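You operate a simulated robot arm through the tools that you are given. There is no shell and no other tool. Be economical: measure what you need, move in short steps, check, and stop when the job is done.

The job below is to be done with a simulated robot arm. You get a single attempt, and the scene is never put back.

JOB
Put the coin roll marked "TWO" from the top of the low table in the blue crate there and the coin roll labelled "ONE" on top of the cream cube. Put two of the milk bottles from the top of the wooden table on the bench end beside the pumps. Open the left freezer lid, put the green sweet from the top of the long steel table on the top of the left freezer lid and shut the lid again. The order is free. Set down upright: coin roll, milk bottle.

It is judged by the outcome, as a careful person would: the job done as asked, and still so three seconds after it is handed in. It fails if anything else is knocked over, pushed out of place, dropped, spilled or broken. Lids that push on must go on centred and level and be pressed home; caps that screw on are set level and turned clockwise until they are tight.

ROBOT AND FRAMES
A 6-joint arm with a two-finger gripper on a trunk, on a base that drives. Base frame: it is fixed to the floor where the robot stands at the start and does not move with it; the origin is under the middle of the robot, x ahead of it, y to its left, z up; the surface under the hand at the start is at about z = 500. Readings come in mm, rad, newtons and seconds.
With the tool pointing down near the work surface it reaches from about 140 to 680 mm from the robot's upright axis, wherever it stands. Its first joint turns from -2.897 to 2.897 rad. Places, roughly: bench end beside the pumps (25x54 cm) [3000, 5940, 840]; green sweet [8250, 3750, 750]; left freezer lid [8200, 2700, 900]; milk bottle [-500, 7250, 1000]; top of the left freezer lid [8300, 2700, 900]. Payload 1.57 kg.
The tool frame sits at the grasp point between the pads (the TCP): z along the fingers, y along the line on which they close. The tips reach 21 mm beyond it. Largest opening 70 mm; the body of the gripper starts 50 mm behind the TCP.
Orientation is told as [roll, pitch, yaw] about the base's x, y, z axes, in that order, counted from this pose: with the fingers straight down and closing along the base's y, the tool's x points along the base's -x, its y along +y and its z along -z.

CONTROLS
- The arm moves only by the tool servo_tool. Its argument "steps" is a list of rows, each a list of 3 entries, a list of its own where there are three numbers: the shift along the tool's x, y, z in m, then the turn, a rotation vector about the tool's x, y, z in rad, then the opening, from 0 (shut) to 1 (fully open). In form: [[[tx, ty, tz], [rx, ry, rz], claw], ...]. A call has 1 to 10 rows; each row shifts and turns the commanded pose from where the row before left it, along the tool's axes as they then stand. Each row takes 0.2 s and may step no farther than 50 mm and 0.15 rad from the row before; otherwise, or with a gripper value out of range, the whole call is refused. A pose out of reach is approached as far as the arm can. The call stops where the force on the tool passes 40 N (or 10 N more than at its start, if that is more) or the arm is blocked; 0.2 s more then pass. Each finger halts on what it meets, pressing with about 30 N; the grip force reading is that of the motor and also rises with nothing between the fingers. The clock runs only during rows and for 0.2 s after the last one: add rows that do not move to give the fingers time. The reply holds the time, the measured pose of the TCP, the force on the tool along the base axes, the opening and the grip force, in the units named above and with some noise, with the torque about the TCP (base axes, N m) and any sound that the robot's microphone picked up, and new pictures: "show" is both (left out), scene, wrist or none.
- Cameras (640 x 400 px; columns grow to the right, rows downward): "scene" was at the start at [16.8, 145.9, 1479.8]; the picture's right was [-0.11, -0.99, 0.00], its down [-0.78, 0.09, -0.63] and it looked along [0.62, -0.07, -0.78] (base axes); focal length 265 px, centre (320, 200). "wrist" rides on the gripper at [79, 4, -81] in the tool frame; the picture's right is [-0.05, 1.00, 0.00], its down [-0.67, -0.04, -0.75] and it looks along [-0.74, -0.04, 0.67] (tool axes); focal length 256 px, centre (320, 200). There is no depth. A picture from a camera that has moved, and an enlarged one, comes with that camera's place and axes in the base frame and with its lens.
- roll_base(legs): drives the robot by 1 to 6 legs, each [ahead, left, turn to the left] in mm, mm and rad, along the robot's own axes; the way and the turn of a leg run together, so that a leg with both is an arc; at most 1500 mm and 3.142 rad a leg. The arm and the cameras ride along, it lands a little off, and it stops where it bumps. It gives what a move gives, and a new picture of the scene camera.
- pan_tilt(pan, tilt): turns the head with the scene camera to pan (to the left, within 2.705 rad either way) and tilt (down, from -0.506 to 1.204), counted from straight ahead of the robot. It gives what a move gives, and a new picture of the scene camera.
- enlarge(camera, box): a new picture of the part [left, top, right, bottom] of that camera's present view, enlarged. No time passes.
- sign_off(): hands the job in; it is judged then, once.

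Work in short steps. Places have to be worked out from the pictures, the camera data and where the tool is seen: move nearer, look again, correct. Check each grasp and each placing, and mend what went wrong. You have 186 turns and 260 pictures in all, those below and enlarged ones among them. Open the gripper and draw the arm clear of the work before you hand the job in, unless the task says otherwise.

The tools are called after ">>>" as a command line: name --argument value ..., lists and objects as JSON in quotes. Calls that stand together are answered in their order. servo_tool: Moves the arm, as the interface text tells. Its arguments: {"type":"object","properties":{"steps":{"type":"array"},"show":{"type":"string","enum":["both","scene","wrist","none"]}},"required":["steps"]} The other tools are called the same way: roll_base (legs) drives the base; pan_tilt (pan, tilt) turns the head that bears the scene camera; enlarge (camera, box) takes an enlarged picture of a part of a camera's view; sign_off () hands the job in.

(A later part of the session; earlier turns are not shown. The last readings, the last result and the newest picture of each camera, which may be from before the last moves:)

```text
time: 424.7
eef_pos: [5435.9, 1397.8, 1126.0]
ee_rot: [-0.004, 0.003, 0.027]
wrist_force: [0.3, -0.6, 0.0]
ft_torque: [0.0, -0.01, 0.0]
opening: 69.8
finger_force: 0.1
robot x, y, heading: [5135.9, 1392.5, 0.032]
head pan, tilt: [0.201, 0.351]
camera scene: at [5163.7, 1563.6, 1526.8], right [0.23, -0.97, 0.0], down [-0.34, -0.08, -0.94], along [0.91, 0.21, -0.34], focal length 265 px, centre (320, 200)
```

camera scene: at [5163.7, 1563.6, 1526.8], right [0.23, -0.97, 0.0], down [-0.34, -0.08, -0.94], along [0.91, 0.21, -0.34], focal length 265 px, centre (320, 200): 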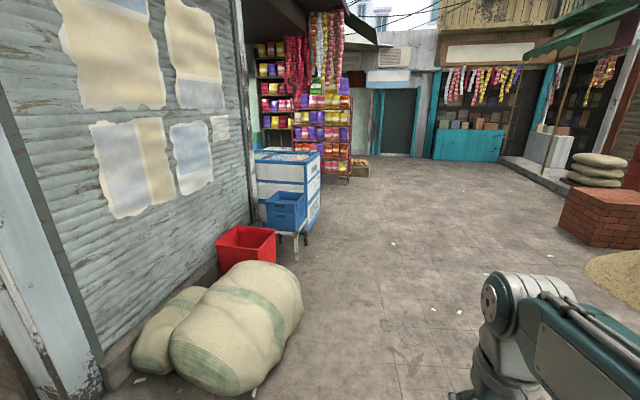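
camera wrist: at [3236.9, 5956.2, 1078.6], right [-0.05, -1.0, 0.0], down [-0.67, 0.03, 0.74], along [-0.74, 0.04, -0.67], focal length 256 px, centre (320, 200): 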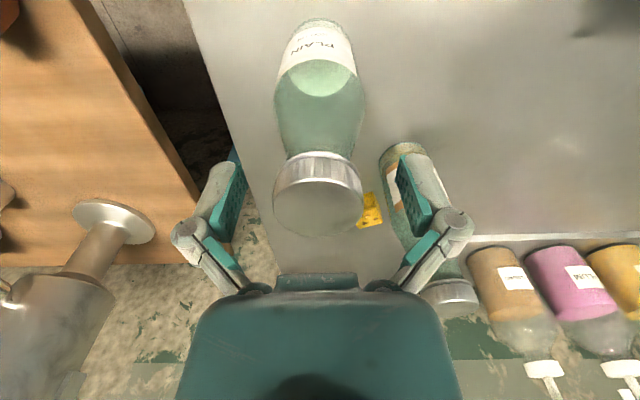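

The blue-white chest is the freezer near (8200,2700). I drive along the street to in front of it and turn to face it.

>>> roll_base --legs '[[1500, 0, -0.03], [1400, -80, 0], [0, 0, 1.571]]'

>>> pan_tilt --pan 0.0 --tilt 0.4

```text
time: 442.6
eef_pos: [8072.6, 1572.9, 1126.1]
ee_rot: [-0.005, 0.002, 1.525]
wrist_force: [0.2, -0.1, 0.5]
ft_torque: [0.04, 0.0, -0.01]
opening: 69.9
finger_force: 0.1
robot x, y, heading: [8063.9, 1276.8, 1.527]
head pan, tilt: [0.201, 0.351]
camera scene: at [7888.3, 1314.5, 1526.8], right [0.99, 0.16, 0.0], down [0.05, -0.34, -0.94], along [-0.15, 0.93, -0.34], focal length 265 px, centre (320, 200)
```

scene: 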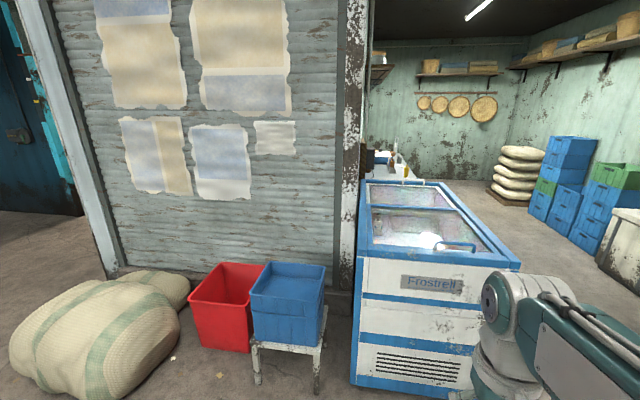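

```text
time: 443.4
eef_pos: [8073.3, 1572.9, 1126.0]
ee_rot: [-0.006, 0.003, 1.523]
wrist_force: [-0.6, -0.3, 0.8]
ft_torque: [0.01, -0.02, 0.0]
opening: 69.9
finger_force: 0.1
robot x, y, heading: [8061.3, 1273.2, 1.527]
head pan, tilt: [0.0, 0.4]
camera scene: at [7906.8, 1315.0, 1522.3], right [1.0, -0.04, 0.0], down [-0.02, -0.39, -0.92], along [0.04, 0.92, -0.39], focal length 265 px, centre (320, 200)
```

scene: 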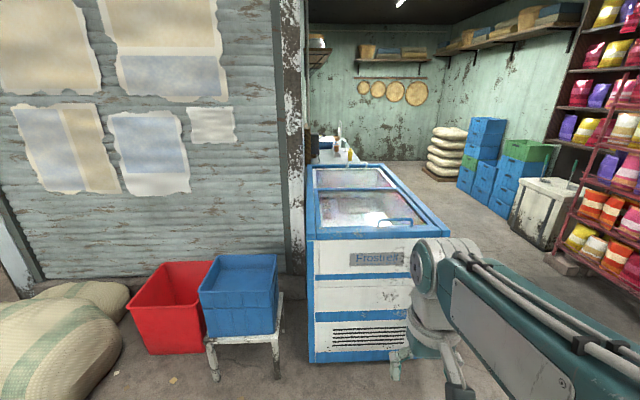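

The freezer has two glass lids; the near one (y≈2700) with the handle should be "left". I look at it closely.

>>> enlarge --camera "scene" --box '[290, 120, 460, 270]'

```text
2.67 times, centred on (375, 195) of scene
camera zoom: at [7906.8, 1315.0, 1522.3], right [1.0, -0.04, 0.0], down [-0.02, -0.39, -0.92], along [0.04, 0.92, -0.39], focal length 707 px, centre (173, 213)
```

zoom: 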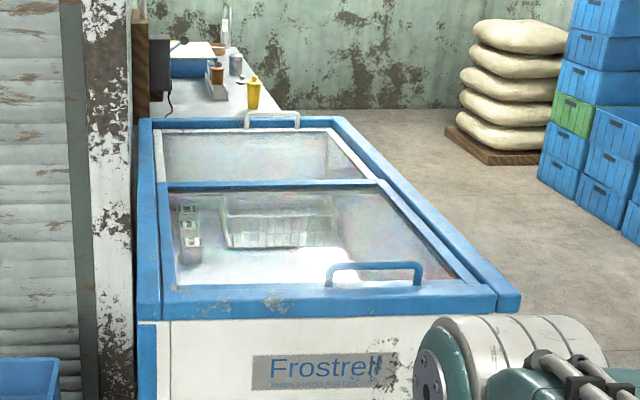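

The left lid is a sliding glass lid with a bar handle at the near end. I drive round to the freezer's open (east) side, facing it.

>>> roll_base --legs '[[0, -1250, 0], [0, 0, 1.614], [0, -1420, 0]]'

>>> pan_tilt --pan 0.0 --tilt 0.7

```text
time: 460.2
eef_pos: [8925.9, 2623.4, 1125.9]
ee_rot: [-0.003, 0.003, -3.09]
wrist_force: [-0.8, 0.3, -0.3]
ft_torque: [0.0, 0.0, 0.01]
opening: 70.1
finger_force: 0.0
robot x, y, heading: [9227.6, 2638.8, -3.09]
head pan, tilt: [0.0, 0.4]
camera scene: at [9200.1, 2482.7, 1522.2], right [-0.05, 1.0, 0.0], down [0.39, 0.02, -0.92], along [-0.92, -0.05, -0.39], focal length 265 px, centre (320, 200)
```

scene: 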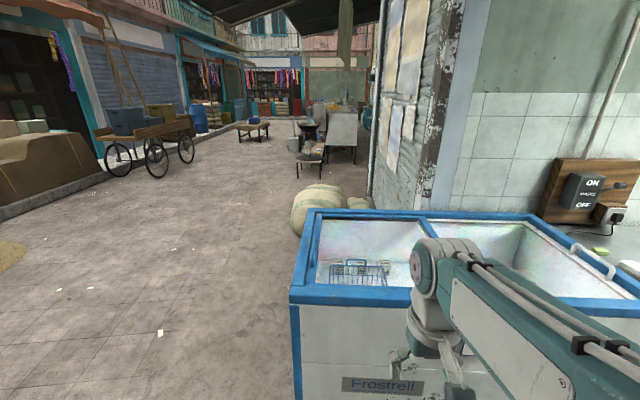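

```text
time: 461.0
eef_pos: [8925.7, 2623.9, 1126.3]
ee_rot: [-0.001, 0.002, -3.091]
wrist_force: [0.3, 0.1, -0.1]
ft_torque: [-0.02, -0.01, 0.01]
opening: 70.1
finger_force: 0.0
robot x, y, heading: [9224.9, 2635.9, -3.085]
head pan, tilt: [0.0, 0.7]
camera scene: at [9207.7, 2484.3, 1495.5], right [-0.05, 1.0, 0.0], down [0.64, 0.03, -0.77], along [-0.76, -0.04, -0.64], focal length 265 px, centre (320, 200)
```

scene: 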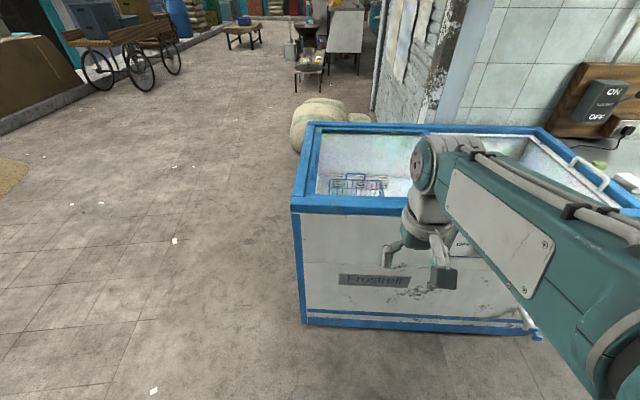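

From the freezer's front I see its left end at y≈2350 and front at x≈8525. I enlarge the left lid and the table to the right.

>>> enlarge --camera "scene" --box '[280, 100, 440, 220]'

>>> pan_tilt --pan -0.6 --tilt 0.5

```text
3.33 times, centred on (360, 160) of scene
camera zoom: at [9207.7, 2484.3, 1495.5], right [-0.05, 1.0, 0.0], down [0.64, 0.03, -0.77], along [-0.76, -0.04, -0.64], focal length 883 px, centre (187, 333)
```

zoom: 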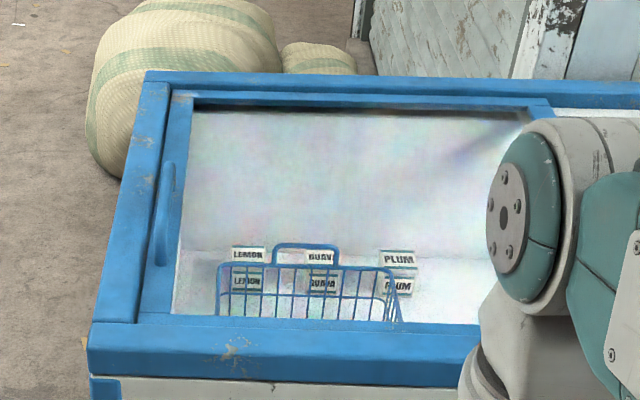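

```text
time: 462.0
eef_pos: [8925.6, 2622.2, 1126.2]
ee_rot: [-0.004, 0.002, -3.091]
wrist_force: [-0.4, -0.2, 0.1]
ft_torque: [0.02, 0.0, -0.01]
opening: 70.2
finger_force: 0.0
robot x, y, heading: [9223.3, 2637.0, -3.09]
head pan, tilt: [-0.6, 0.499]
camera scene: at [9214.8, 2535.9, 1513.1], right [0.52, 0.85, 0.0], down [0.41, -0.25, -0.88], along [-0.75, 0.46, -0.48], focal length 265 px, centre (320, 200)
```

scene: 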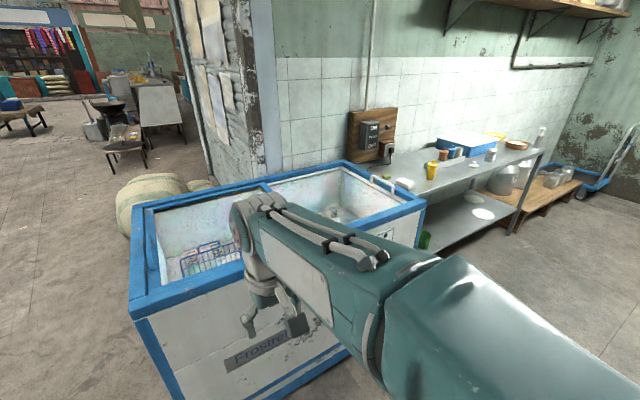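

The handle is a raised bar along x (≈8210–8410) at y≈2412. I correct heading and drive close to the freezer front.

>>> roll_base --legs '[[340, 0, -0.05]]'

>>> pan_tilt --pan 0.0 --tilt 1.0

```text
time: 464.3
eef_pos: [8582.6, 2625.8, 1126.1]
ee_rot: [-0.004, 0.001, -3.134]
wrist_force: [0.4, 0.1, -0.7]
ft_torque: [0.03, -0.01, 0.02]
opening: 70.0
finger_force: 0.1
robot x, y, heading: [8883.1, 2632.4, -3.133]
head pan, tilt: [-0.6, 0.499]
camera scene: at [8867.6, 2526.1, 1513.2], right [0.56, 0.83, 0.0], down [0.4, -0.27, -0.88], along [-0.73, 0.49, -0.48], focal length 265 px, centre (320, 200)
```

scene: 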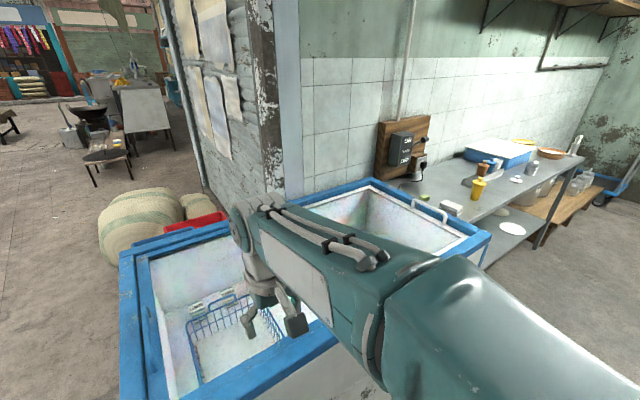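

```text
time: 465.3
eef_pos: [8584.2, 2626.2, 1125.9]
ee_rot: [-0.002, 0.004, -3.134]
wrist_force: [-0.1, 0.3, -0.4]
ft_torque: [0.0, 0.01, 0.0]
opening: 69.9
finger_force: 0.0
robot x, y, heading: [8885.7, 2629.2, -3.131]
head pan, tilt: [0.0, 1.0]
camera scene: at [8873.4, 2474.8, 1472.1], right [-0.01, 1.0, 0.0], down [0.84, 0.01, -0.54], along [-0.54, 0.0, -0.84], focal length 265 px, centre (320, 200)
```

scene: 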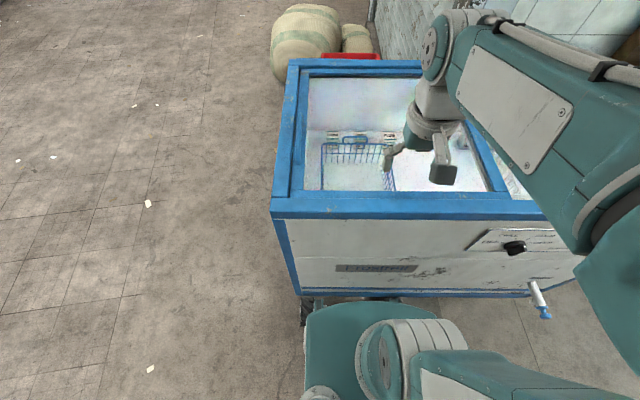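

I enlarge to locate the handle from this stance.

>>> enlarge --camera "scene" --box '[260, 50, 420, 220]'

```text
2.35 times, centred on (340, 135) of scene
camera zoom: at [8873.4, 2474.8, 1472.1], right [-0.01, 1.0, 0.0], down [0.84, 0.01, -0.54], along [-0.54, 0.0, -0.84], focal length 624 px, centre (273, 353)
```

zoom: 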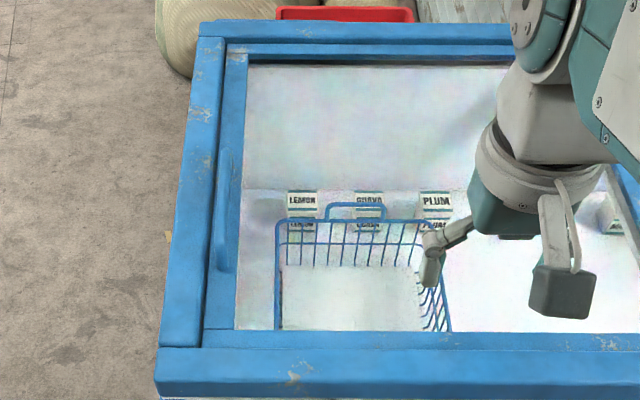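

Handle centre about (8320,2412). I bring the hand over the lid near it for a wrist view, fingers closing along y.

>>> servo_tool --steps '[[[-0.033, 0.0209, 0.009], [0, 0, 0], 1], [[-0.033, 0.0209, 0.009], [0, 0, 0], 1], [[-0.033, 0.0209, 0.009], [0, 0, 0], 1], [[-0.033, 0.0209, 0.009], [0, 0, 0], 1], [[-0.033, 0.0209, 0.009], [0, 0, 0], 1], [[-0.033, 0.0209, 0.009], [0, 0, 0], 1], [[-0.033, 0.0209, 0.009], [0, 0, 0], 1], [[0, 0, 0], [0, 0, 0], 1]]'

```text
time: 467.1
eef_pos: [8355.1, 2478.5, 1061.0]
ee_rot: [-0.005, 0.002, -3.136]
wrist_force: [-0.1, -0.3, -0.1]
ft_torque: [0.02, -0.02, -0.01]
opening: 70.0
finger_force: 0.1
robot x, y, heading: [8886.9, 2628.3, -3.129]
head pan, tilt: [0.0, 1.0]
camera scene: at [8872.1, 2473.9, 1471.9], right [-0.01, 1.0, 0.0], down [0.84, 0.01, -0.54], along [-0.54, 0.0, -0.84], focal length 265 px, centre (320, 200)
camera wrist: at [8432.5, 2475.7, 1142.9], right [-0.05, -1.0, 0.0], down [-0.67, 0.03, 0.74], along [-0.74, 0.04, -0.67], focal length 256 px, centre (320, 200)
```

scene: 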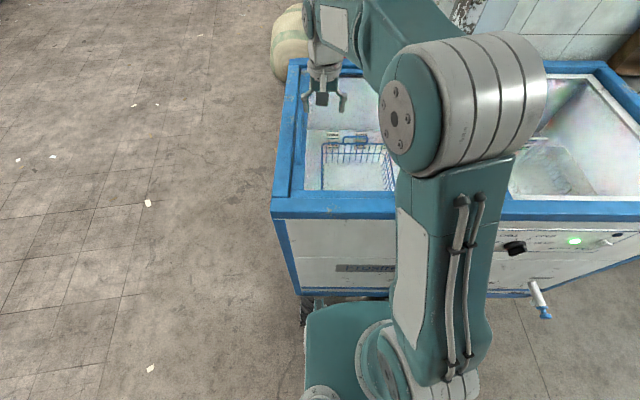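
wrist: 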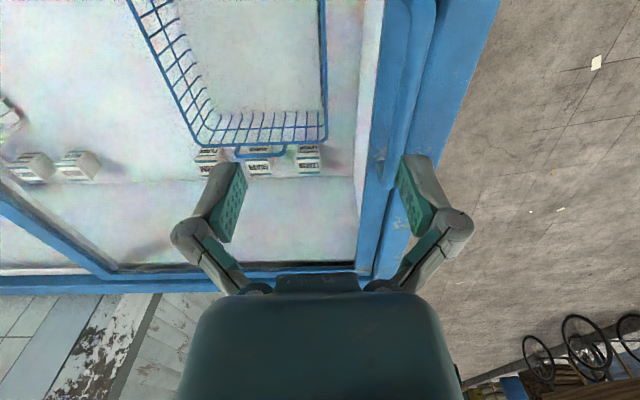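

>>> enlarge --camera "wrist" --box '[340, 0, 480, 250]'

```text
1.60 times, centred on (410, 125) of wrist
camera zoom: at [8432.5, 2475.7, 1142.9], right [-0.05, -1.0, 0.0], down [-0.67, 0.03, 0.74], along [-0.74, 0.04, -0.67], focal length 410 px, centre (176, 320)
```

zoom: 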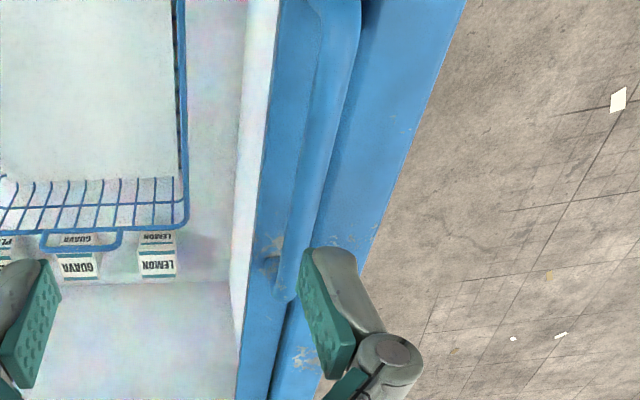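

Bar: y≈2414, x 8238–8395, z≈943. I move above it and lower to z≈985, then look.

>>> servo_tool --steps '[[[-0.015, 0.032, 0.01], [0, 0, 0], 1], [[-0.015, 0.032, 0.01], [0, 0, 0], 1], [[0, 0, 0.03], [0, 0, 0], 1], [[0, 0, 0.026], [0, 0, 0], 1], [[0, 0, 0], [0, 0, 0], 1]]'

>>> enlarge --camera "scene" --box '[270, 50, 370, 130]'

```text
time: 468.3
eef_pos: [8321.7, 2413.5, 986.9]
ee_rot: [-0.005, 0.002, -3.135]
wrist_force: [0.4, 0.8, 0.7]
ft_torque: [0.01, 0.0, 0.04]
opening: 70.1
finger_force: 0.1
robot x, y, heading: [8883.7, 2629.3, -3.132]
head pan, tilt: [0.0, 1.0]
camera scene: at [8871.9, 2473.8, 1471.9], right [-0.01, 1.0, 0.0], down [0.84, 0.01, -0.54], along [-0.54, 0.0, -0.84], focal length 265 px, centre (320, 200)
camera wrist: at [8401.1, 2410.3, 1068.2], right [-0.05, -1.0, 0.0], down [-0.67, 0.03, 0.74], along [-0.74, 0.04, -0.67], focal length 256 px, centre (320, 200)
```

scene: 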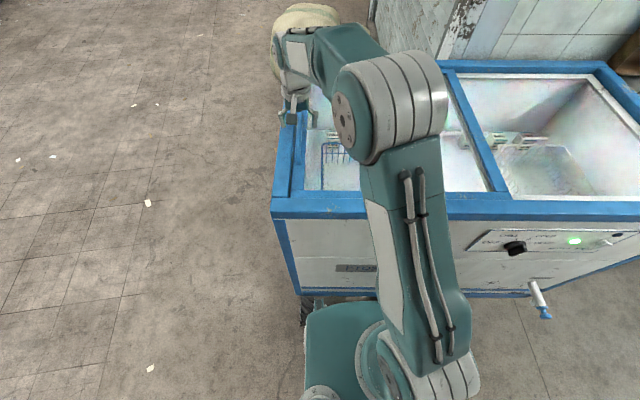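
wrist: 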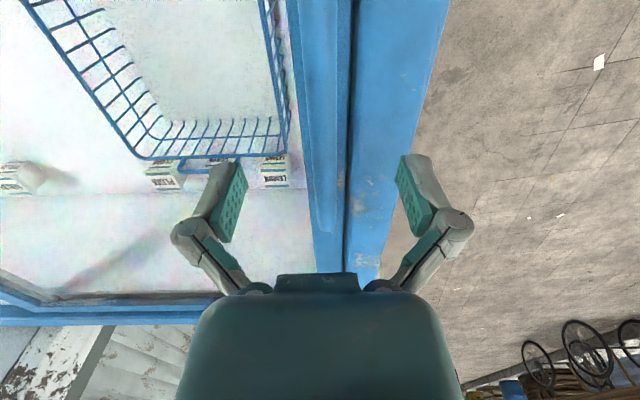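

```text
5.00 times, centred on (320, 90) of scene
camera zoom: at [8871.9, 2473.8, 1471.9], right [-0.01, 1.0, 0.0], down [0.84, 0.01, -0.54], along [-0.54, 0.0, -0.84], focal length 1325 px, centre (320, 750)
```

zoom: 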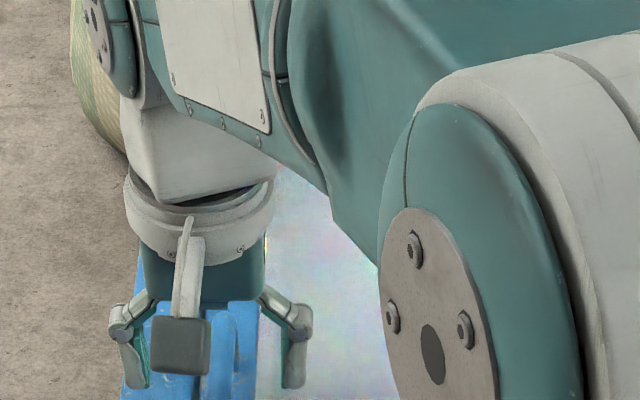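

>>> enlarge --camera "wrist" --box '[240, 20, 440, 270]'

```text
1.60 times, centred on (340, 145) of wrist
camera zoom: at [8401.1, 2410.3, 1068.2], right [-0.05, -1.0, 0.0], down [-0.67, 0.03, 0.74], along [-0.74, 0.04, -0.67], focal length 410 px, centre (288, 288)
```

zoom: 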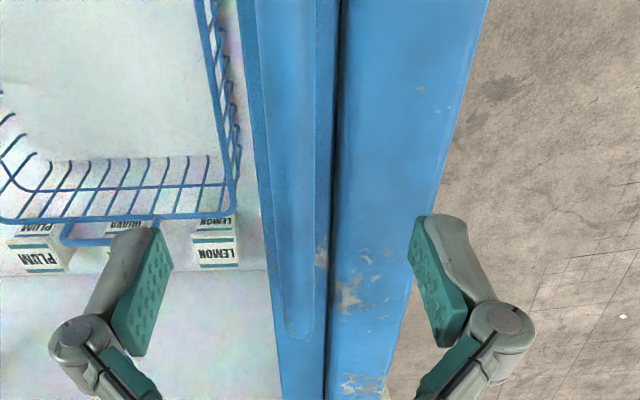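

The bar is centred between the fingers. I lower to z≈958 and close partly.

>>> servo_tool --steps '[[[0, 0, 0.01], [0, 0, 0], 1], [[0, 0, 0.01], [0, 0, 0], 1], [[0, 0, 0.009], [0, 0, 0], 1], [[0, 0, 0], [0, 0, 0], 0.5], [[0, 0, 0], [0, 0, 0], 0.4], [[0, 0, 0], [0, 0, 0], 0.4]]' --show "wrist"

>>> enlarge --camera "scene" --box '[270, 70, 350, 134]'

```text
time: 469.7
eef_pos: [8323.1, 2413.8, 957.5]
ee_rot: [-0.004, 0.002, -3.135]
wrist_force: [-0.6, 0.7, 0.9]
ft_torque: [-0.01, -0.03, 0.05]
opening: 28.0
finger_force: 0.1
robot x, y, heading: [8879.2, 2628.5, -3.13]
head pan, tilt: [0.0, 1.0]
camera wrist: at [8401.4, 2410.9, 1039.5], right [-0.05, -1.0, 0.0], down [-0.67, 0.03, 0.74], along [-0.74, 0.04, -0.67], focal length 256 px, centre (320, 200)
```

wrist: 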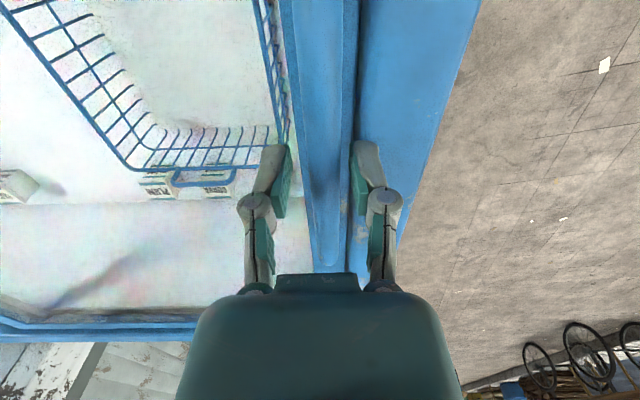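

```text
6.25 times, centred on (310, 102) of scene
camera zoom: at [8871.9, 2473.4, 1471.9], right [-0.01, 1.0, 0.0], down [0.84, 0.01, -0.54], along [-0.54, 0.0, -0.84], focal length 1656 px, centre (382, 812)
```

zoom: 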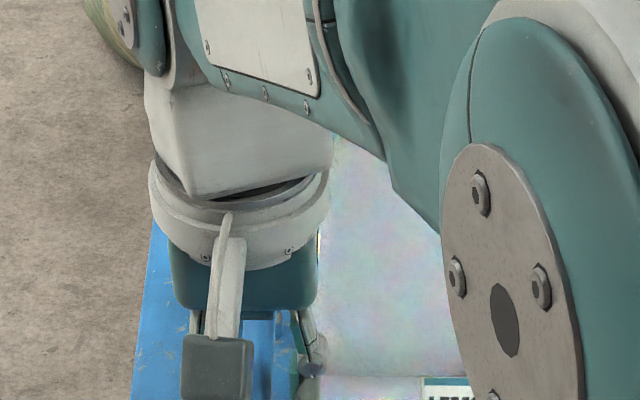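

I test engagement by closing gently onto the bar.

>>> servo_tool --steps '[[[0, 0, 0], [0, 0, 0], 0.25], [[0, 0, 0], [0, 0, 0], 0.1], [[0, 0, 0], [0, 0, 0], 0.1]]' --show "wrist"

```text
time: 470.5
eef_pos: [8324.4, 2413.1, 957.5]
ee_rot: [-0.005, 0.003, -3.135]
wrist_force: [0.8, -3.1, 0.6]
ft_torque: [-0.08, 0.19, -0.27]
opening: 14.3
finger_force: 32.1
robot x, y, heading: [8885.0, 2629.9, -3.129]
head pan, tilt: [0.0, 1.0]
camera wrist: at [8401.4, 2410.5, 1039.6], right [-0.05, -1.0, 0.0], down [-0.67, 0.03, 0.74], along [-0.74, 0.04, -0.67], focal length 256 px, centre (320, 200)
```

wrist: 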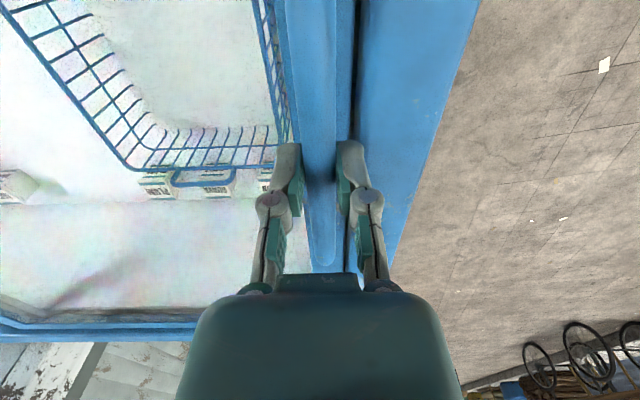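

The fingers hold the 14 mm bar. I try sliding the lid +y by 40 mm.

>>> servo_tool --steps '[[[0, -0.005, 0], [0, 0, 0], 0.1], [[0, -0.01, 0], [0, 0, 0], 0.1], [[0, -0.01, 0], [0, 0, 0], 0.1], [[0, -0.015, 0], [0, 0, 0], 0.1], [[0, 0, 0], [0, 0, 0], 0.1]]'

```text
time: 471.7
eef_pos: [8322.7, 2455.9, 957.0]
ee_rot: [-0.004, 0.001, -3.134]
wrist_force: [-8.6, 0.2, 8.6]
ft_torque: [-0.07, -0.17, -0.18]
opening: 14.4
finger_force: 31.6
robot x, y, heading: [8880.3, 2631.0, -3.135]
head pan, tilt: [0.0, 1.0]
camera scene: at [8871.7, 2474.1, 1472.0], right [-0.01, 1.0, 0.0], down [0.84, 0.01, -0.54], along [-0.54, 0.0, -0.84], focal length 265 px, centre (320, 200)
camera wrist: at [8401.7, 2452.1, 1039.5], right [-0.05, -1.0, 0.0], down [-0.67, 0.03, 0.74], along [-0.74, 0.04, -0.67], focal length 256 px, centre (320, 200)
```

scene: 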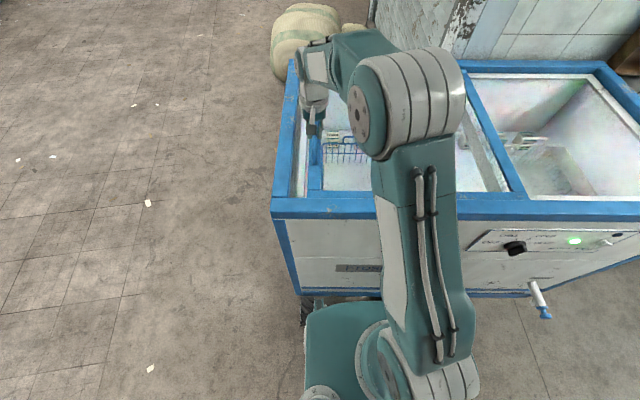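
wrist: 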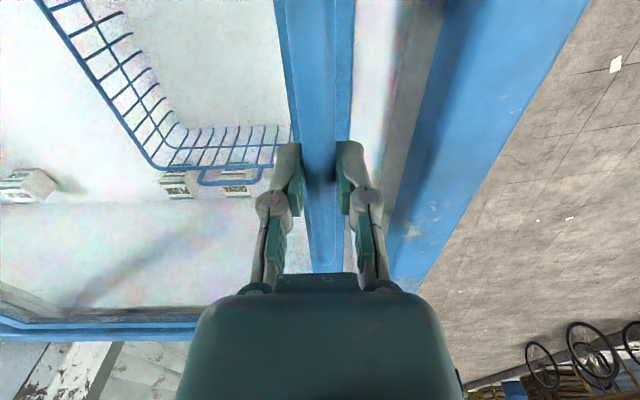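

The lid slides smoothly over the right one. I continue opening.

>>> servo_tool --steps '[[[0, -0.015, 0], [0, 0, 0], 0.1], [[0, -0.02, 0], [0, 0, 0], 0.1], [[0, -0.02, 0], [0, 0, 0], 0.1], [[0, -0.02, 0], [0, 0, 0], 0.1], [[0, -0.02, 0], [0, 0, 0], 0.1], [[0, -0.02, 0], [0, 0, 0], 0.1], [[0, -0.02, 0], [0, 0, 0], 0.1], [[0, -0.02, 0], [0, 0, 0], 0.1], [[0, -0.02, 0], [0, 0, 0], 0.1], [[0, -0.02, 0], [0, 0, 0], 0.1]]' --show "none"

>>> servo_tool --steps '[[[0, -0.02, 0], [0, 0, 0], 0.1], [[0, -0.02, 0], [0, 0, 0], 0.1], [[0, -0.02, 0], [0, 0, 0], 0.1], [[0, -0.02, 0], [0, 0, 0], 0.1], [[0, -0.02, 0], [0, 0, 0], 0.1], [[0, -0.02, 0], [0, 0, 0], 0.1], [[0, -0.02, 0], [0, 0, 0], 0.1], [[0, -0.01, 0], [0, 0, 0], 0.1], [[0, 0, 0], [0, 0, 0], 0.1]]'

```text
time: 473.9
eef_pos: [8323.5, 2651.8, 958.1]
ee_rot: [-0.004, 0.002, -3.134]
wrist_force: [8.6, -1.1, 4.1]
ft_torque: [0.01, -0.81, -0.29]
opening: 14.4
finger_force: 31.8
robot x, y, heading: [8881.8, 2630.3, -3.133]
head pan, tilt: [0.0, 1.0]
```

```text
time: 475.9
eef_pos: [8320.7, 2801.3, 958.7]
ee_rot: [-0.001, 0.004, -3.135]
wrist_force: [22.7, -0.9, -3.8]
ft_torque: [0.03, -0.41, -0.21]
opening: 14.3
finger_force: 31.9
robot x, y, heading: [8883.4, 2628.4, -3.133]
head pan, tilt: [0.0, 1.0]
camera scene: at [8873.0, 2475.6, 1472.1], right [-0.01, 1.0, 0.0], down [0.84, 0.01, -0.54], along [-0.54, 0.0, -0.84], focal length 265 px, centre (320, 200)
camera wrist: at [8398.8, 2798.3, 1040.2], right [-0.05, -1.0, 0.0], down [-0.67, 0.03, 0.74], along [-0.74, 0.04, -0.67], focal length 256 px, centre (320, 200)
```

scene: 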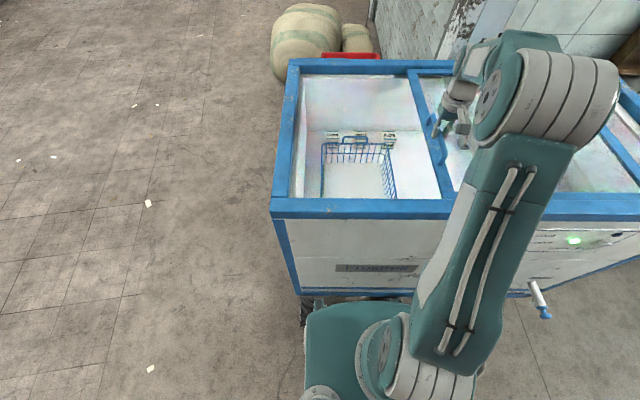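
wrist: 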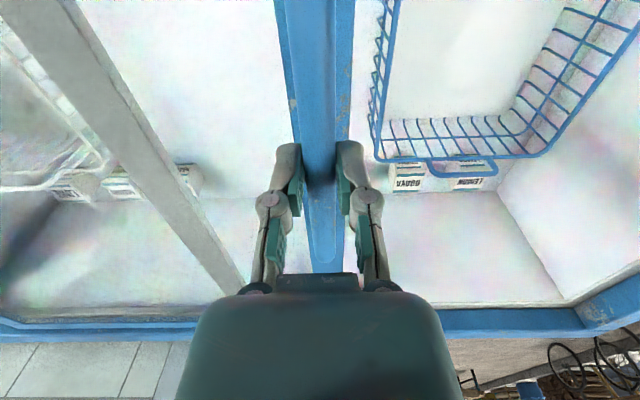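

Opened ~390 mm; a side force builds, so I relieve it slightly in x and open another 100 mm.

>>> servo_tool --steps '[[[0.003, -0.005, 0], [0, 0, 0], 0.1], [[0, -0.02, 0], [0, 0, 0], 0.1], [[0.001, -0.02, 0], [0, 0, 0], 0.1], [[0, -0.02, 0], [0, 0, 0], 0.1], [[0.001, -0.02, 0], [0, 0, 0], 0.1], [[0, -0.015, 0], [0, 0, 0], 0.1], [[0, 0, 0], [0, 0, 0], 0.1]]'

```text
time: 476.9
eef_pos: [8321.2, 2851.4, 957.9]
ee_rot: [0.008, -0.001, -3.131]
wrist_force: [-11.8, -3.9, -9.4]
ft_torque: [0.03, 0.82, -0.53]
opening: 14.9
finger_force: 31.8
robot x, y, heading: [8876.9, 2631.2, -3.13]
head pan, tilt: [0.0, 1.0]
stopped in row 4: the force on the tool passed its limit at 52 N (the readings are from after the stop); the commanded pose is now the measured one
camera scene: at [8869.8, 2473.7, 1471.9], right [-0.01, 1.0, 0.0], down [0.84, 0.01, -0.54], along [-0.54, -0.01, -0.84], focal length 265 px, centre (320, 200)
camera wrist: at [8399.6, 2849.4, 1040.2], right [-0.04, -1.0, 0.01], down [-0.67, 0.03, 0.75], along [-0.75, 0.03, -0.67], focal length 256 px, centre (320, 200)
```

scene: 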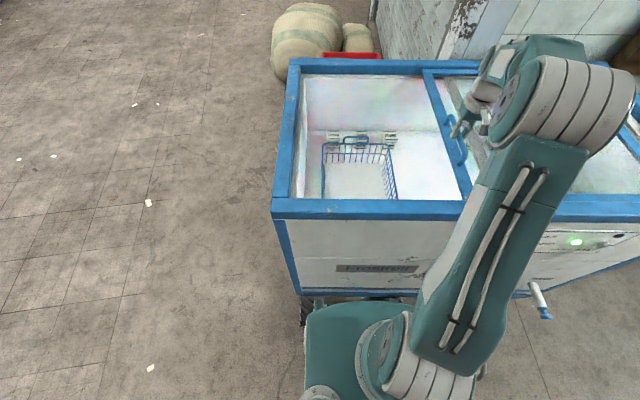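
wrist: 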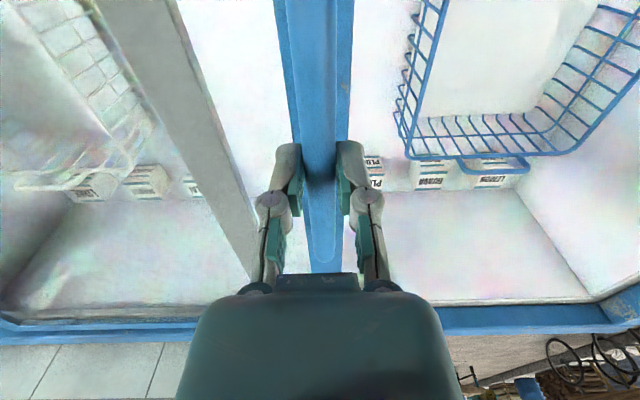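

End stop reached: the lid is fully open. I now slide it shut again, straight back in -y.

>>> servo_tool --steps '[[[0, 0.01, 0], [-0.008, 0, 0], 0.1], [[0, 0.02, 0], [0, 0, 0], 0.1], [[0, 0.02, 0], [0, 0, 0], 0.1], [[0, 0.02, 0], [0, 0, 0], 0.1], [[0, 0.02, 0], [0, 0, 0], 0.1], [[0, 0.02, 0], [0, 0, 0], 0.1], [[0, 0.02, 0], [0, 0, 0], 0.1], [[0, 0.02, 0], [0, 0, 0], 0.1], [[0, 0.02, 0], [0, 0, 0], 0.1], [[0, 0.02, 0], [0, 0, 0], 0.1]]' --show "none"

>>> servo_tool --steps '[[[0, 0.02, 0], [0, 0, 0], 0.1], [[0, 0.02, 0], [0, 0, 0], 0.1], [[0, 0.02, 0], [0, 0, 0], 0.1], [[0, 0.02, 0], [0, 0, 0], 0.1], [[0, 0.02, 0], [0, 0, 0], 0.1], [[0, 0.02, 0], [0, 0, 0], 0.1], [[0, 0.02, 0], [0, 0, 0], 0.1], [[0, 0.02, 0], [0, 0, 0], 0.1], [[0, 0.02, 0], [0, 0, 0], 0.1], [[0, 0, 0], [0, 0, 0], 0.1]]' --show "none"

```text
time: 479.1
eef_pos: [8325.6, 2661.1, 959.6]
ee_rot: [0.017, 0.001, -3.129]
wrist_force: [-15.8, 1.8, -16.2]
ft_torque: [0.03, 0.22, -0.35]
opening: 14.6
finger_force: 32.1
robot x, y, heading: [8884.3, 2630.2, -3.132]
head pan, tilt: [0.0, 1.0]
```

```text
time: 481.3
eef_pos: [8326.3, 2481.4, 964.5]
ee_rot: [0.016, -0.001, -3.13]
wrist_force: [-6.0, -1.0, -18.3]
ft_torque: [0.02, -0.4, -0.47]
opening: 14.8
finger_force: 31.5
robot x, y, heading: [8882.5, 2630.9, -3.135]
head pan, tilt: [0.0, 1.0]
```

A slight roll crept in; I correct it and lower back 5 mm, then finish closing the remaining ~68 mm.

>>> servo_tool --steps '[[[0, 0, 0.003], [0.018, 0, 0], 0.1], [[0, 0.01, 0.002], [0, 0, 0], 0.1], [[0, 0.02, 0], [0, 0, 0], 0.1], [[0, 0.02, 0], [0, 0, 0], 0.1], [[0, 0.008, 0], [0, 0, 0], 0.1], [[0, 0.004, 0], [0, 0, 0], 0.1], [[0, 0.002, 0], [0, 0, 0], 0.1], [[0, 0, 0], [0, 0, 0], 0.1]]'

```text
time: 483.1
eef_pos: [8326.3, 2420.3, 958.6]
ee_rot: [0.0, -0.003, -3.128]
wrist_force: [-7.2, 3.3, 21.6]
ft_torque: [0.05, 0.11, -0.44]
opening: 14.5
finger_force: 32.0
robot x, y, heading: [8884.0, 2630.7, -3.134]
head pan, tilt: [0.0, 1.0]
camera scene: at [8872.3, 2475.0, 1472.2], right [-0.01, 1.0, 0.0], down [0.84, 0.01, -0.54], along [-0.54, -0.01, -0.84], focal length 265 px, centre (320, 200)
camera wrist: at [8405.3, 2417.0, 1041.2], right [-0.04, -1.0, 0.0], down [-0.67, 0.03, 0.75], along [-0.75, 0.03, -0.67], focal length 256 px, centre (320, 200)
```

scene: 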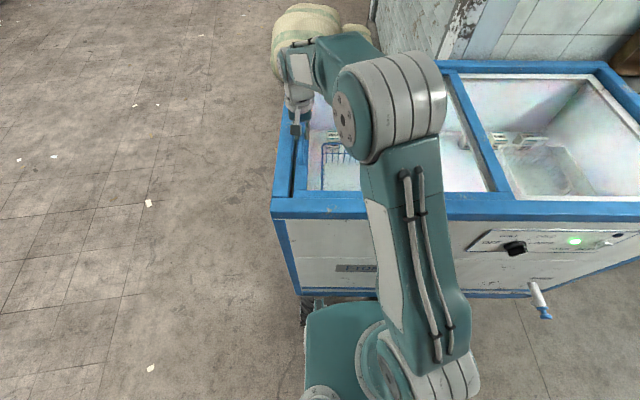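
wrist: 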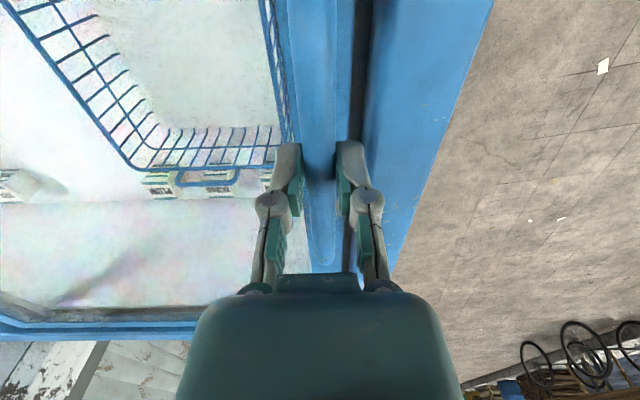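

About 7 mm remain. I push on in small steps to the stop.

>>> servo_tool --steps '[[[0, 0.003, -0.001], [0, 0, 0], 0.1], [[0, 0.003, -0.001], [0, 0, 0], 0.1], [[0, 0.002, 0], [0, 0, 0], 0.1], [[0, 0.002, 0], [0, 0, 0], 0.1], [[0, 0.002, 0], [0, 0, 0], 0.1], [[0, 0, 0], [0, 0, 0], 0.1]]' --show "wrist"

```text
time: 484.5
eef_pos: [8326.2, 2412.0, 958.4]
ee_rot: [-0.004, 0.004, -3.132]
wrist_force: [-16.5, 29.0, -18.9]
ft_torque: [0.29, 0.09, -0.25]
opening: 14.2
finger_force: 32.1
robot x, y, heading: [8882.6, 2626.2, -3.132]
head pan, tilt: [0.0, 1.0]
camera wrist: at [8404.9, 2408.8, 1041.4], right [-0.04, -1.0, 0.0], down [-0.67, 0.03, 0.74], along [-0.74, 0.04, -0.67], focal length 256 px, centre (320, 200)
```

wrist: 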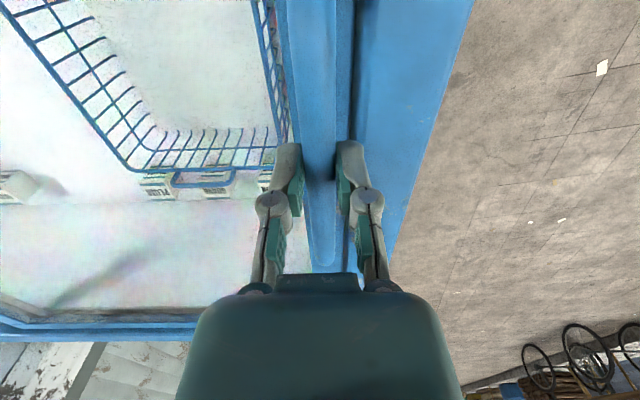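

Lid is against its stop, at the original place. I release and rise.

>>> servo_tool --steps '[[[0, -0.001, 0], [0, 0, 0], 0.3], [[0, 0, 0], [0, 0, 0], 0.5], [[0, 0, 0], [0, 0, 0], 0.6], [[0, 0, -0.04], [0, 0, 0], 0.6], [[0, 0, -0.05], [0, 0, 0], 0.6], [[0, 0, -0.05], [0, 0, 0], 0.8], [[0.04, -0.02, 0], [0, 0, 0], 1], [[0.045, -0.02, 0], [0, 0, 0], 1], [[0.045, -0.02, 0], [0, 0, 0], 1], [[0.045, -0.02, 0], [0, 0, 0], 1]]' --show "none"

>>> servo_tool --steps '[[[0.045, -0.045, 0], [0, 0, 0], 1], [[0.045, -0.045, 0], [0, 0, 0], 1], [[0, -0.045, 0], [0, 0, 0], 1], [[0, 0, 0], [0, 0, 0], 1]]' --show "none"

>>> enlarge --camera "scene" --box '[250, 40, 490, 220]'

```text
time: 486.7
eef_pos: [8502.6, 2492.3, 1099.8]
ee_rot: [-0.001, 0.0, -3.129]
wrist_force: [-1.0, 0.0, -1.0]
ft_torque: [-0.01, -0.04, 0.01]
opening: 70.1
finger_force: 0.1
robot x, y, heading: [8881.8, 2628.5, -3.13]
head pan, tilt: [0.0, 1.0]
```

```text
refused: row 1 steps farther than a row can; nothing moved
```

```text
2.22 times, centred on (370, 130) of scene
camera zoom: at [8872.6, 2475.0, 1472.1], right [-0.01, 1.0, 0.0], down [0.84, 0.01, -0.54], along [-0.54, -0.01, -0.84], focal length 589 px, centre (209, 356)
```

zoom: 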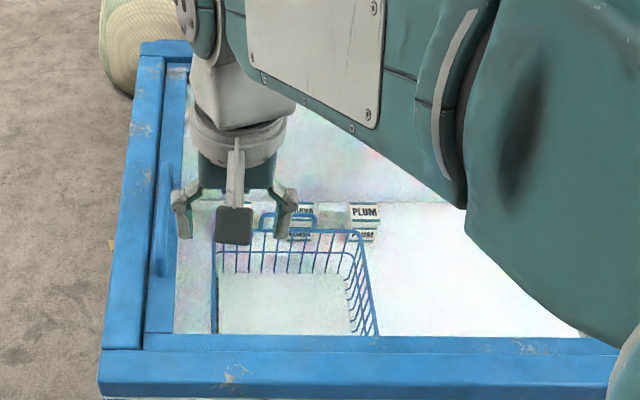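

Lid is shut. I pull the arm in and move along to the steel table.

>>> servo_tool --steps '[[[0.045, -0.02, 0], [0, 0, 0], 1], [[0.04, -0.03, 0], [0, 0, 0], 1], [[0, -0.045, 0], [0, 0, 0], 1], [[0, -0.045, 0], [0, 0, 0], 1], [[0, 0, 0], [0, 0, 0], 1]]' --show "none"

>>> roll_base --legs '[[-150, 0, 0], [0, -1150, 0]]'

>>> pan_tilt --pan 0.0 --tilt 0.7

```text
time: 487.9
eef_pos: [8586.2, 2631.6, 1100.5]
ee_rot: [-0.001, -0.001, -3.128]
wrist_force: [1.2, 0.5, 0.2]
ft_torque: [0.0, 0.01, 0.01]
opening: 70.2
finger_force: 0.1
robot x, y, heading: [8885.3, 2629.8, -3.132]
head pan, tilt: [0.0, 1.0]
```

```text
time: 494.6
eef_pos: [8718.7, 3767.1, 1100.5]
ee_rot: [-0.003, 0.001, -3.129]
wrist_force: [-0.7, 1.0, 0.3]
ft_torque: [-0.02, 0.01, 0.0]
opening: 69.9
finger_force: 0.0
robot x, y, heading: [9014.9, 3765.0, -3.13]
head pan, tilt: [0.0, 1.0]
camera scene: at [9006.4, 3611.2, 1471.9], right [-0.01, 1.0, 0.0], down [0.84, 0.01, -0.54], along [-0.54, -0.01, -0.84], focal length 265 px, centre (320, 200)
```

scene: 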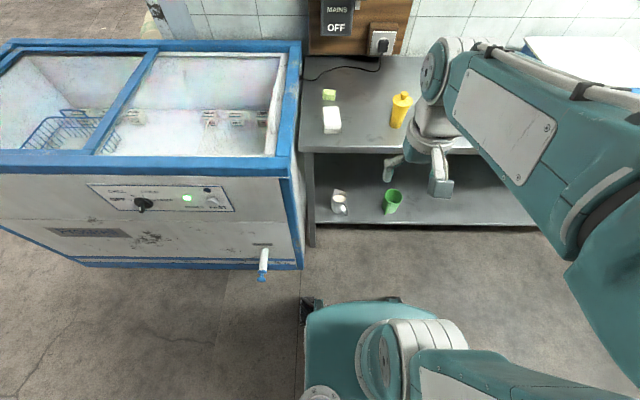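

```text
time: 495.4
eef_pos: [8717.9, 3769.3, 1100.6]
ee_rot: [-0.001, 0.0, -3.13]
wrist_force: [-0.9, -0.2, -0.2]
ft_torque: [-0.01, 0.0, 0.04]
opening: 69.9
finger_force: 0.1
robot x, y, heading: [9015.0, 3763.9, -3.132]
head pan, tilt: [0.0, 0.7]
camera scene: at [8991.2, 3612.3, 1495.4], right [-0.01, 1.0, 0.0], down [0.64, 0.01, -0.76], along [-0.76, -0.01, -0.65], focal length 265 px, centre (320, 200)
```

scene: 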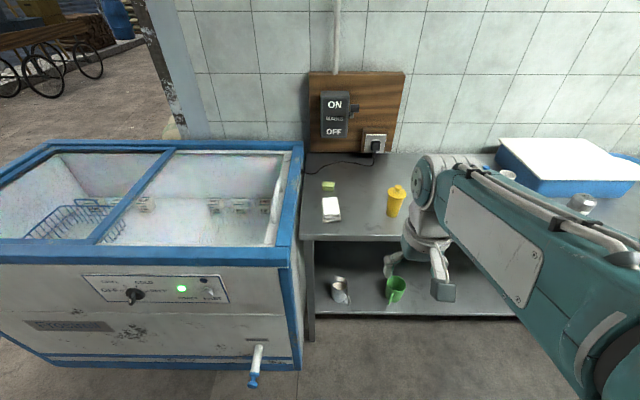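

The green sweet is at about (8119,3638) on the table (z≈815). I enlarge it, then move the base in beside the freezer.

>>> enlarge --camera "scene" --box '[290, 140, 430, 250]'

>>> roll_base --legs '[[0, -110, -0.01], [280, 0, 0]]'

>>> pan_tilt --pan 0.15 --tilt 1.0

```text
3.64 times, centred on (360, 195) of scene
camera zoom: at [8991.2, 3612.3, 1495.4], right [-0.01, 1.0, 0.0], down [0.64, 0.01, -0.76], along [-0.76, -0.01, -0.65], focal length 964 px, centre (174, 218)
```

zoom: 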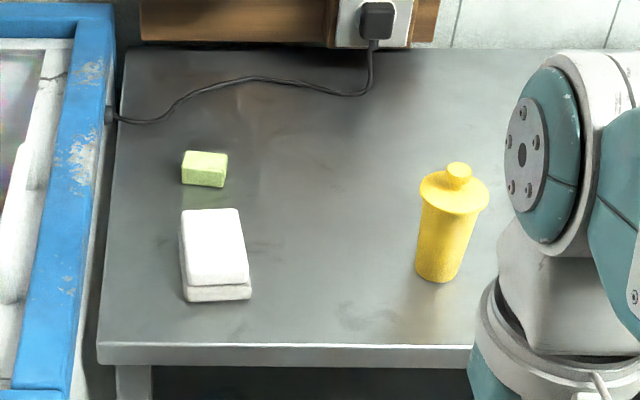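

```text
time: 498.2
eef_pos: [8438.8, 3880.0, 1101.6]
ee_rot: [-0.002, 0.0, -3.135]
wrist_force: [0.1, 0.1, 0.2]
ft_torque: [-0.05, 0.03, 0.02]
opening: 70.0
finger_force: 0.0
robot x, y, heading: [8738.0, 3874.5, -3.141]
head pan, tilt: [0.0, 0.7]
camera scene: at [8711.6, 3717.5, 1495.1], right [0.0, 1.0, 0.0], down [0.64, 0.01, -0.76], along [-0.76, 0.0, -0.64], focal length 265 px, centre (320, 200)
```

scene: 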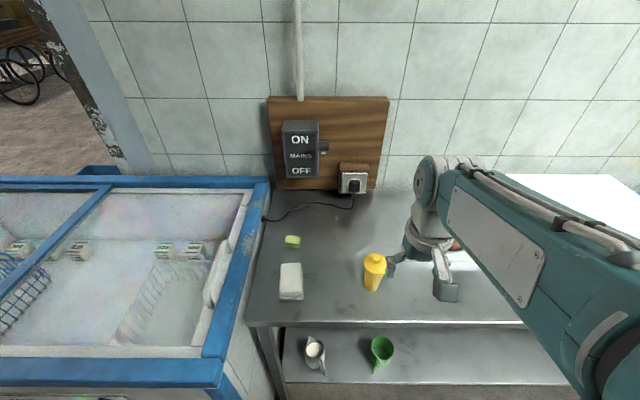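

```text
time: 499.0
eef_pos: [8439.7, 3884.7, 1100.7]
ee_rot: [0.002, 0.001, -3.137]
wrist_force: [0.2, 0.3, -0.2]
ft_torque: [0.0, -0.01, 0.01]
opening: 70.1
finger_force: 0.0
robot x, y, heading: [8734.6, 3874.7, -3.134]
head pan, tilt: [0.15, 1.0]
camera scene: at [8727.7, 3711.2, 1472.1], right [-0.15, 0.99, 0.0], down [0.83, 0.13, -0.54], along [-0.53, -0.08, -0.84], focal length 265 px, centre (320, 200)
```

scene: 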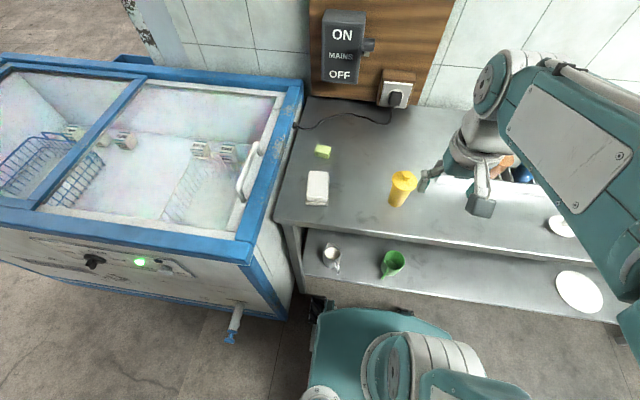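

Sweet at about (8125,3630), roughly 48×32×25 mm. I bring the hand over to look from near.

>>> servo_tool --steps '[[[-0.03, 0.03, 0.005], [0, 0, 0], 1], [[-0.03, 0.03, 0.01], [0, 0, 0], 1], [[-0.03, 0.03, 0.015], [0, 0, 0], 1], [[-0.03, 0.03, 0.02], [0, 0, 0], 1], [[-0.03, 0.03, 0.02], [0, 0, 0], 1], [[-0.03, 0.03, 0.02], [0, 0, 0], 1], [[-0.03, 0.03, 0.02], [0, 0, 0], 1], [[-0.03, 0.03, 0.02], [0, 0, 0], 1], [[0, 0, 0], [0, 0, 0], 1]]'

```text
time: 501.0
eef_pos: [8197.9, 3640.8, 971.5]
ee_rot: [0.0, 0.001, -3.136]
wrist_force: [-0.2, -1.4, -0.7]
ft_torque: [0.0, -0.02, -0.01]
opening: 70.0
finger_force: 0.1
robot x, y, heading: [8735.8, 3878.5, -3.138]
head pan, tilt: [0.15, 1.0]
camera scene: at [8726.2, 3709.3, 1471.9], right [-0.15, 0.99, 0.0], down [0.83, 0.13, -0.54], along [-0.53, -0.08, -0.84], focal length 265 px, centre (320, 200)
camera wrist: at [8277.4, 3637.6, 1052.9], right [-0.05, -1.0, 0.0], down [-0.67, 0.03, 0.75], along [-0.74, 0.04, -0.67], focal length 256 px, centre (320, 200)
```

scene: 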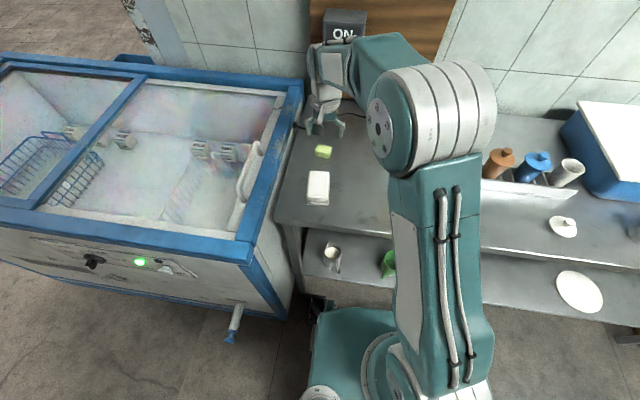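
wrist: 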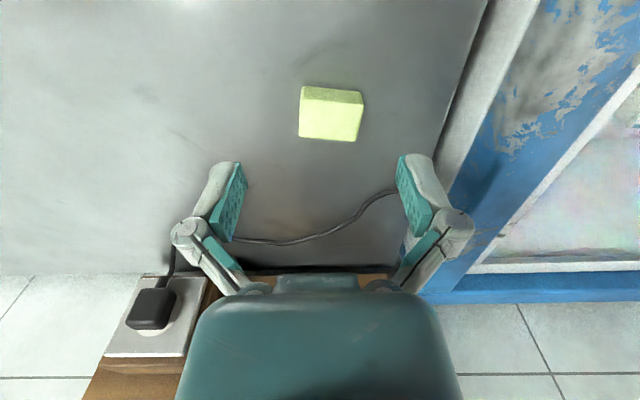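

The sweet lies near (8148,3635), turned ~7°. I rotate the hand to match and move above it.

>>> servo_tool --steps '[[[-0.025, 0.002, 0.02], [0, 0, 0.06], 1], [[-0.025, 0.002, 0.03], [0, 0, 0.06], 1], [[0, 0, 0.03], [0, 0, 0], 1], [[0, 0, 0], [0, 0, 0], 1]]' --show "wrist"

>>> enlarge --camera "wrist" --box '[200, 0, 440, 250]'

```text
time: 502.0
eef_pos: [8149.4, 3637.0, 892.3]
ee_rot: [0.001, 0.0, 3.026]
wrist_force: [0.8, 0.7, -1.2]
ft_torque: [0.0, 0.01, -0.01]
opening: 69.8
finger_force: 0.1
robot x, y, heading: [8740.2, 3877.8, -3.14]
head pan, tilt: [0.15, 1.0]
camera wrist: at [8227.8, 3625.5, 973.5], right [-0.17, -0.99, 0.0], down [-0.66, 0.11, 0.75], along [-0.73, 0.13, -0.67], focal length 256 px, centre (320, 200)
```

wrist: 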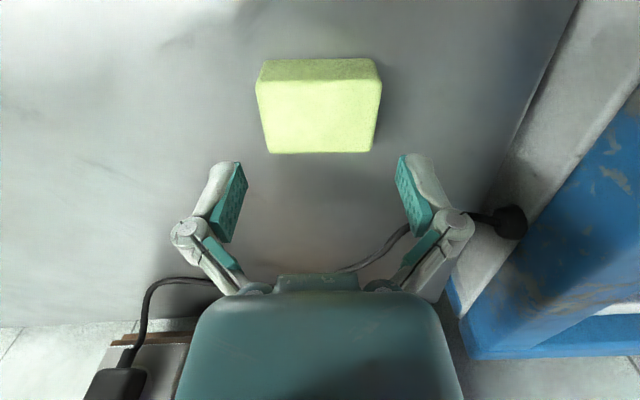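

```text
1.60 times, centred on (320, 125) of wrist
camera zoom: at [8227.8, 3625.5, 973.5], right [-0.17, -0.99, 0.0], down [-0.66, 0.11, 0.75], along [-0.73, 0.13, -0.67], focal length 410 px, centre (320, 320)
```

zoom: 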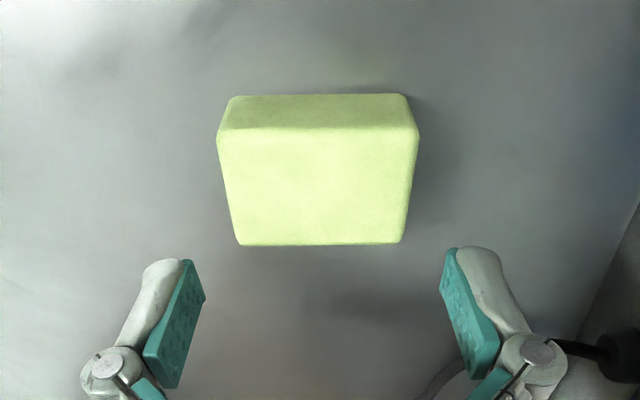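

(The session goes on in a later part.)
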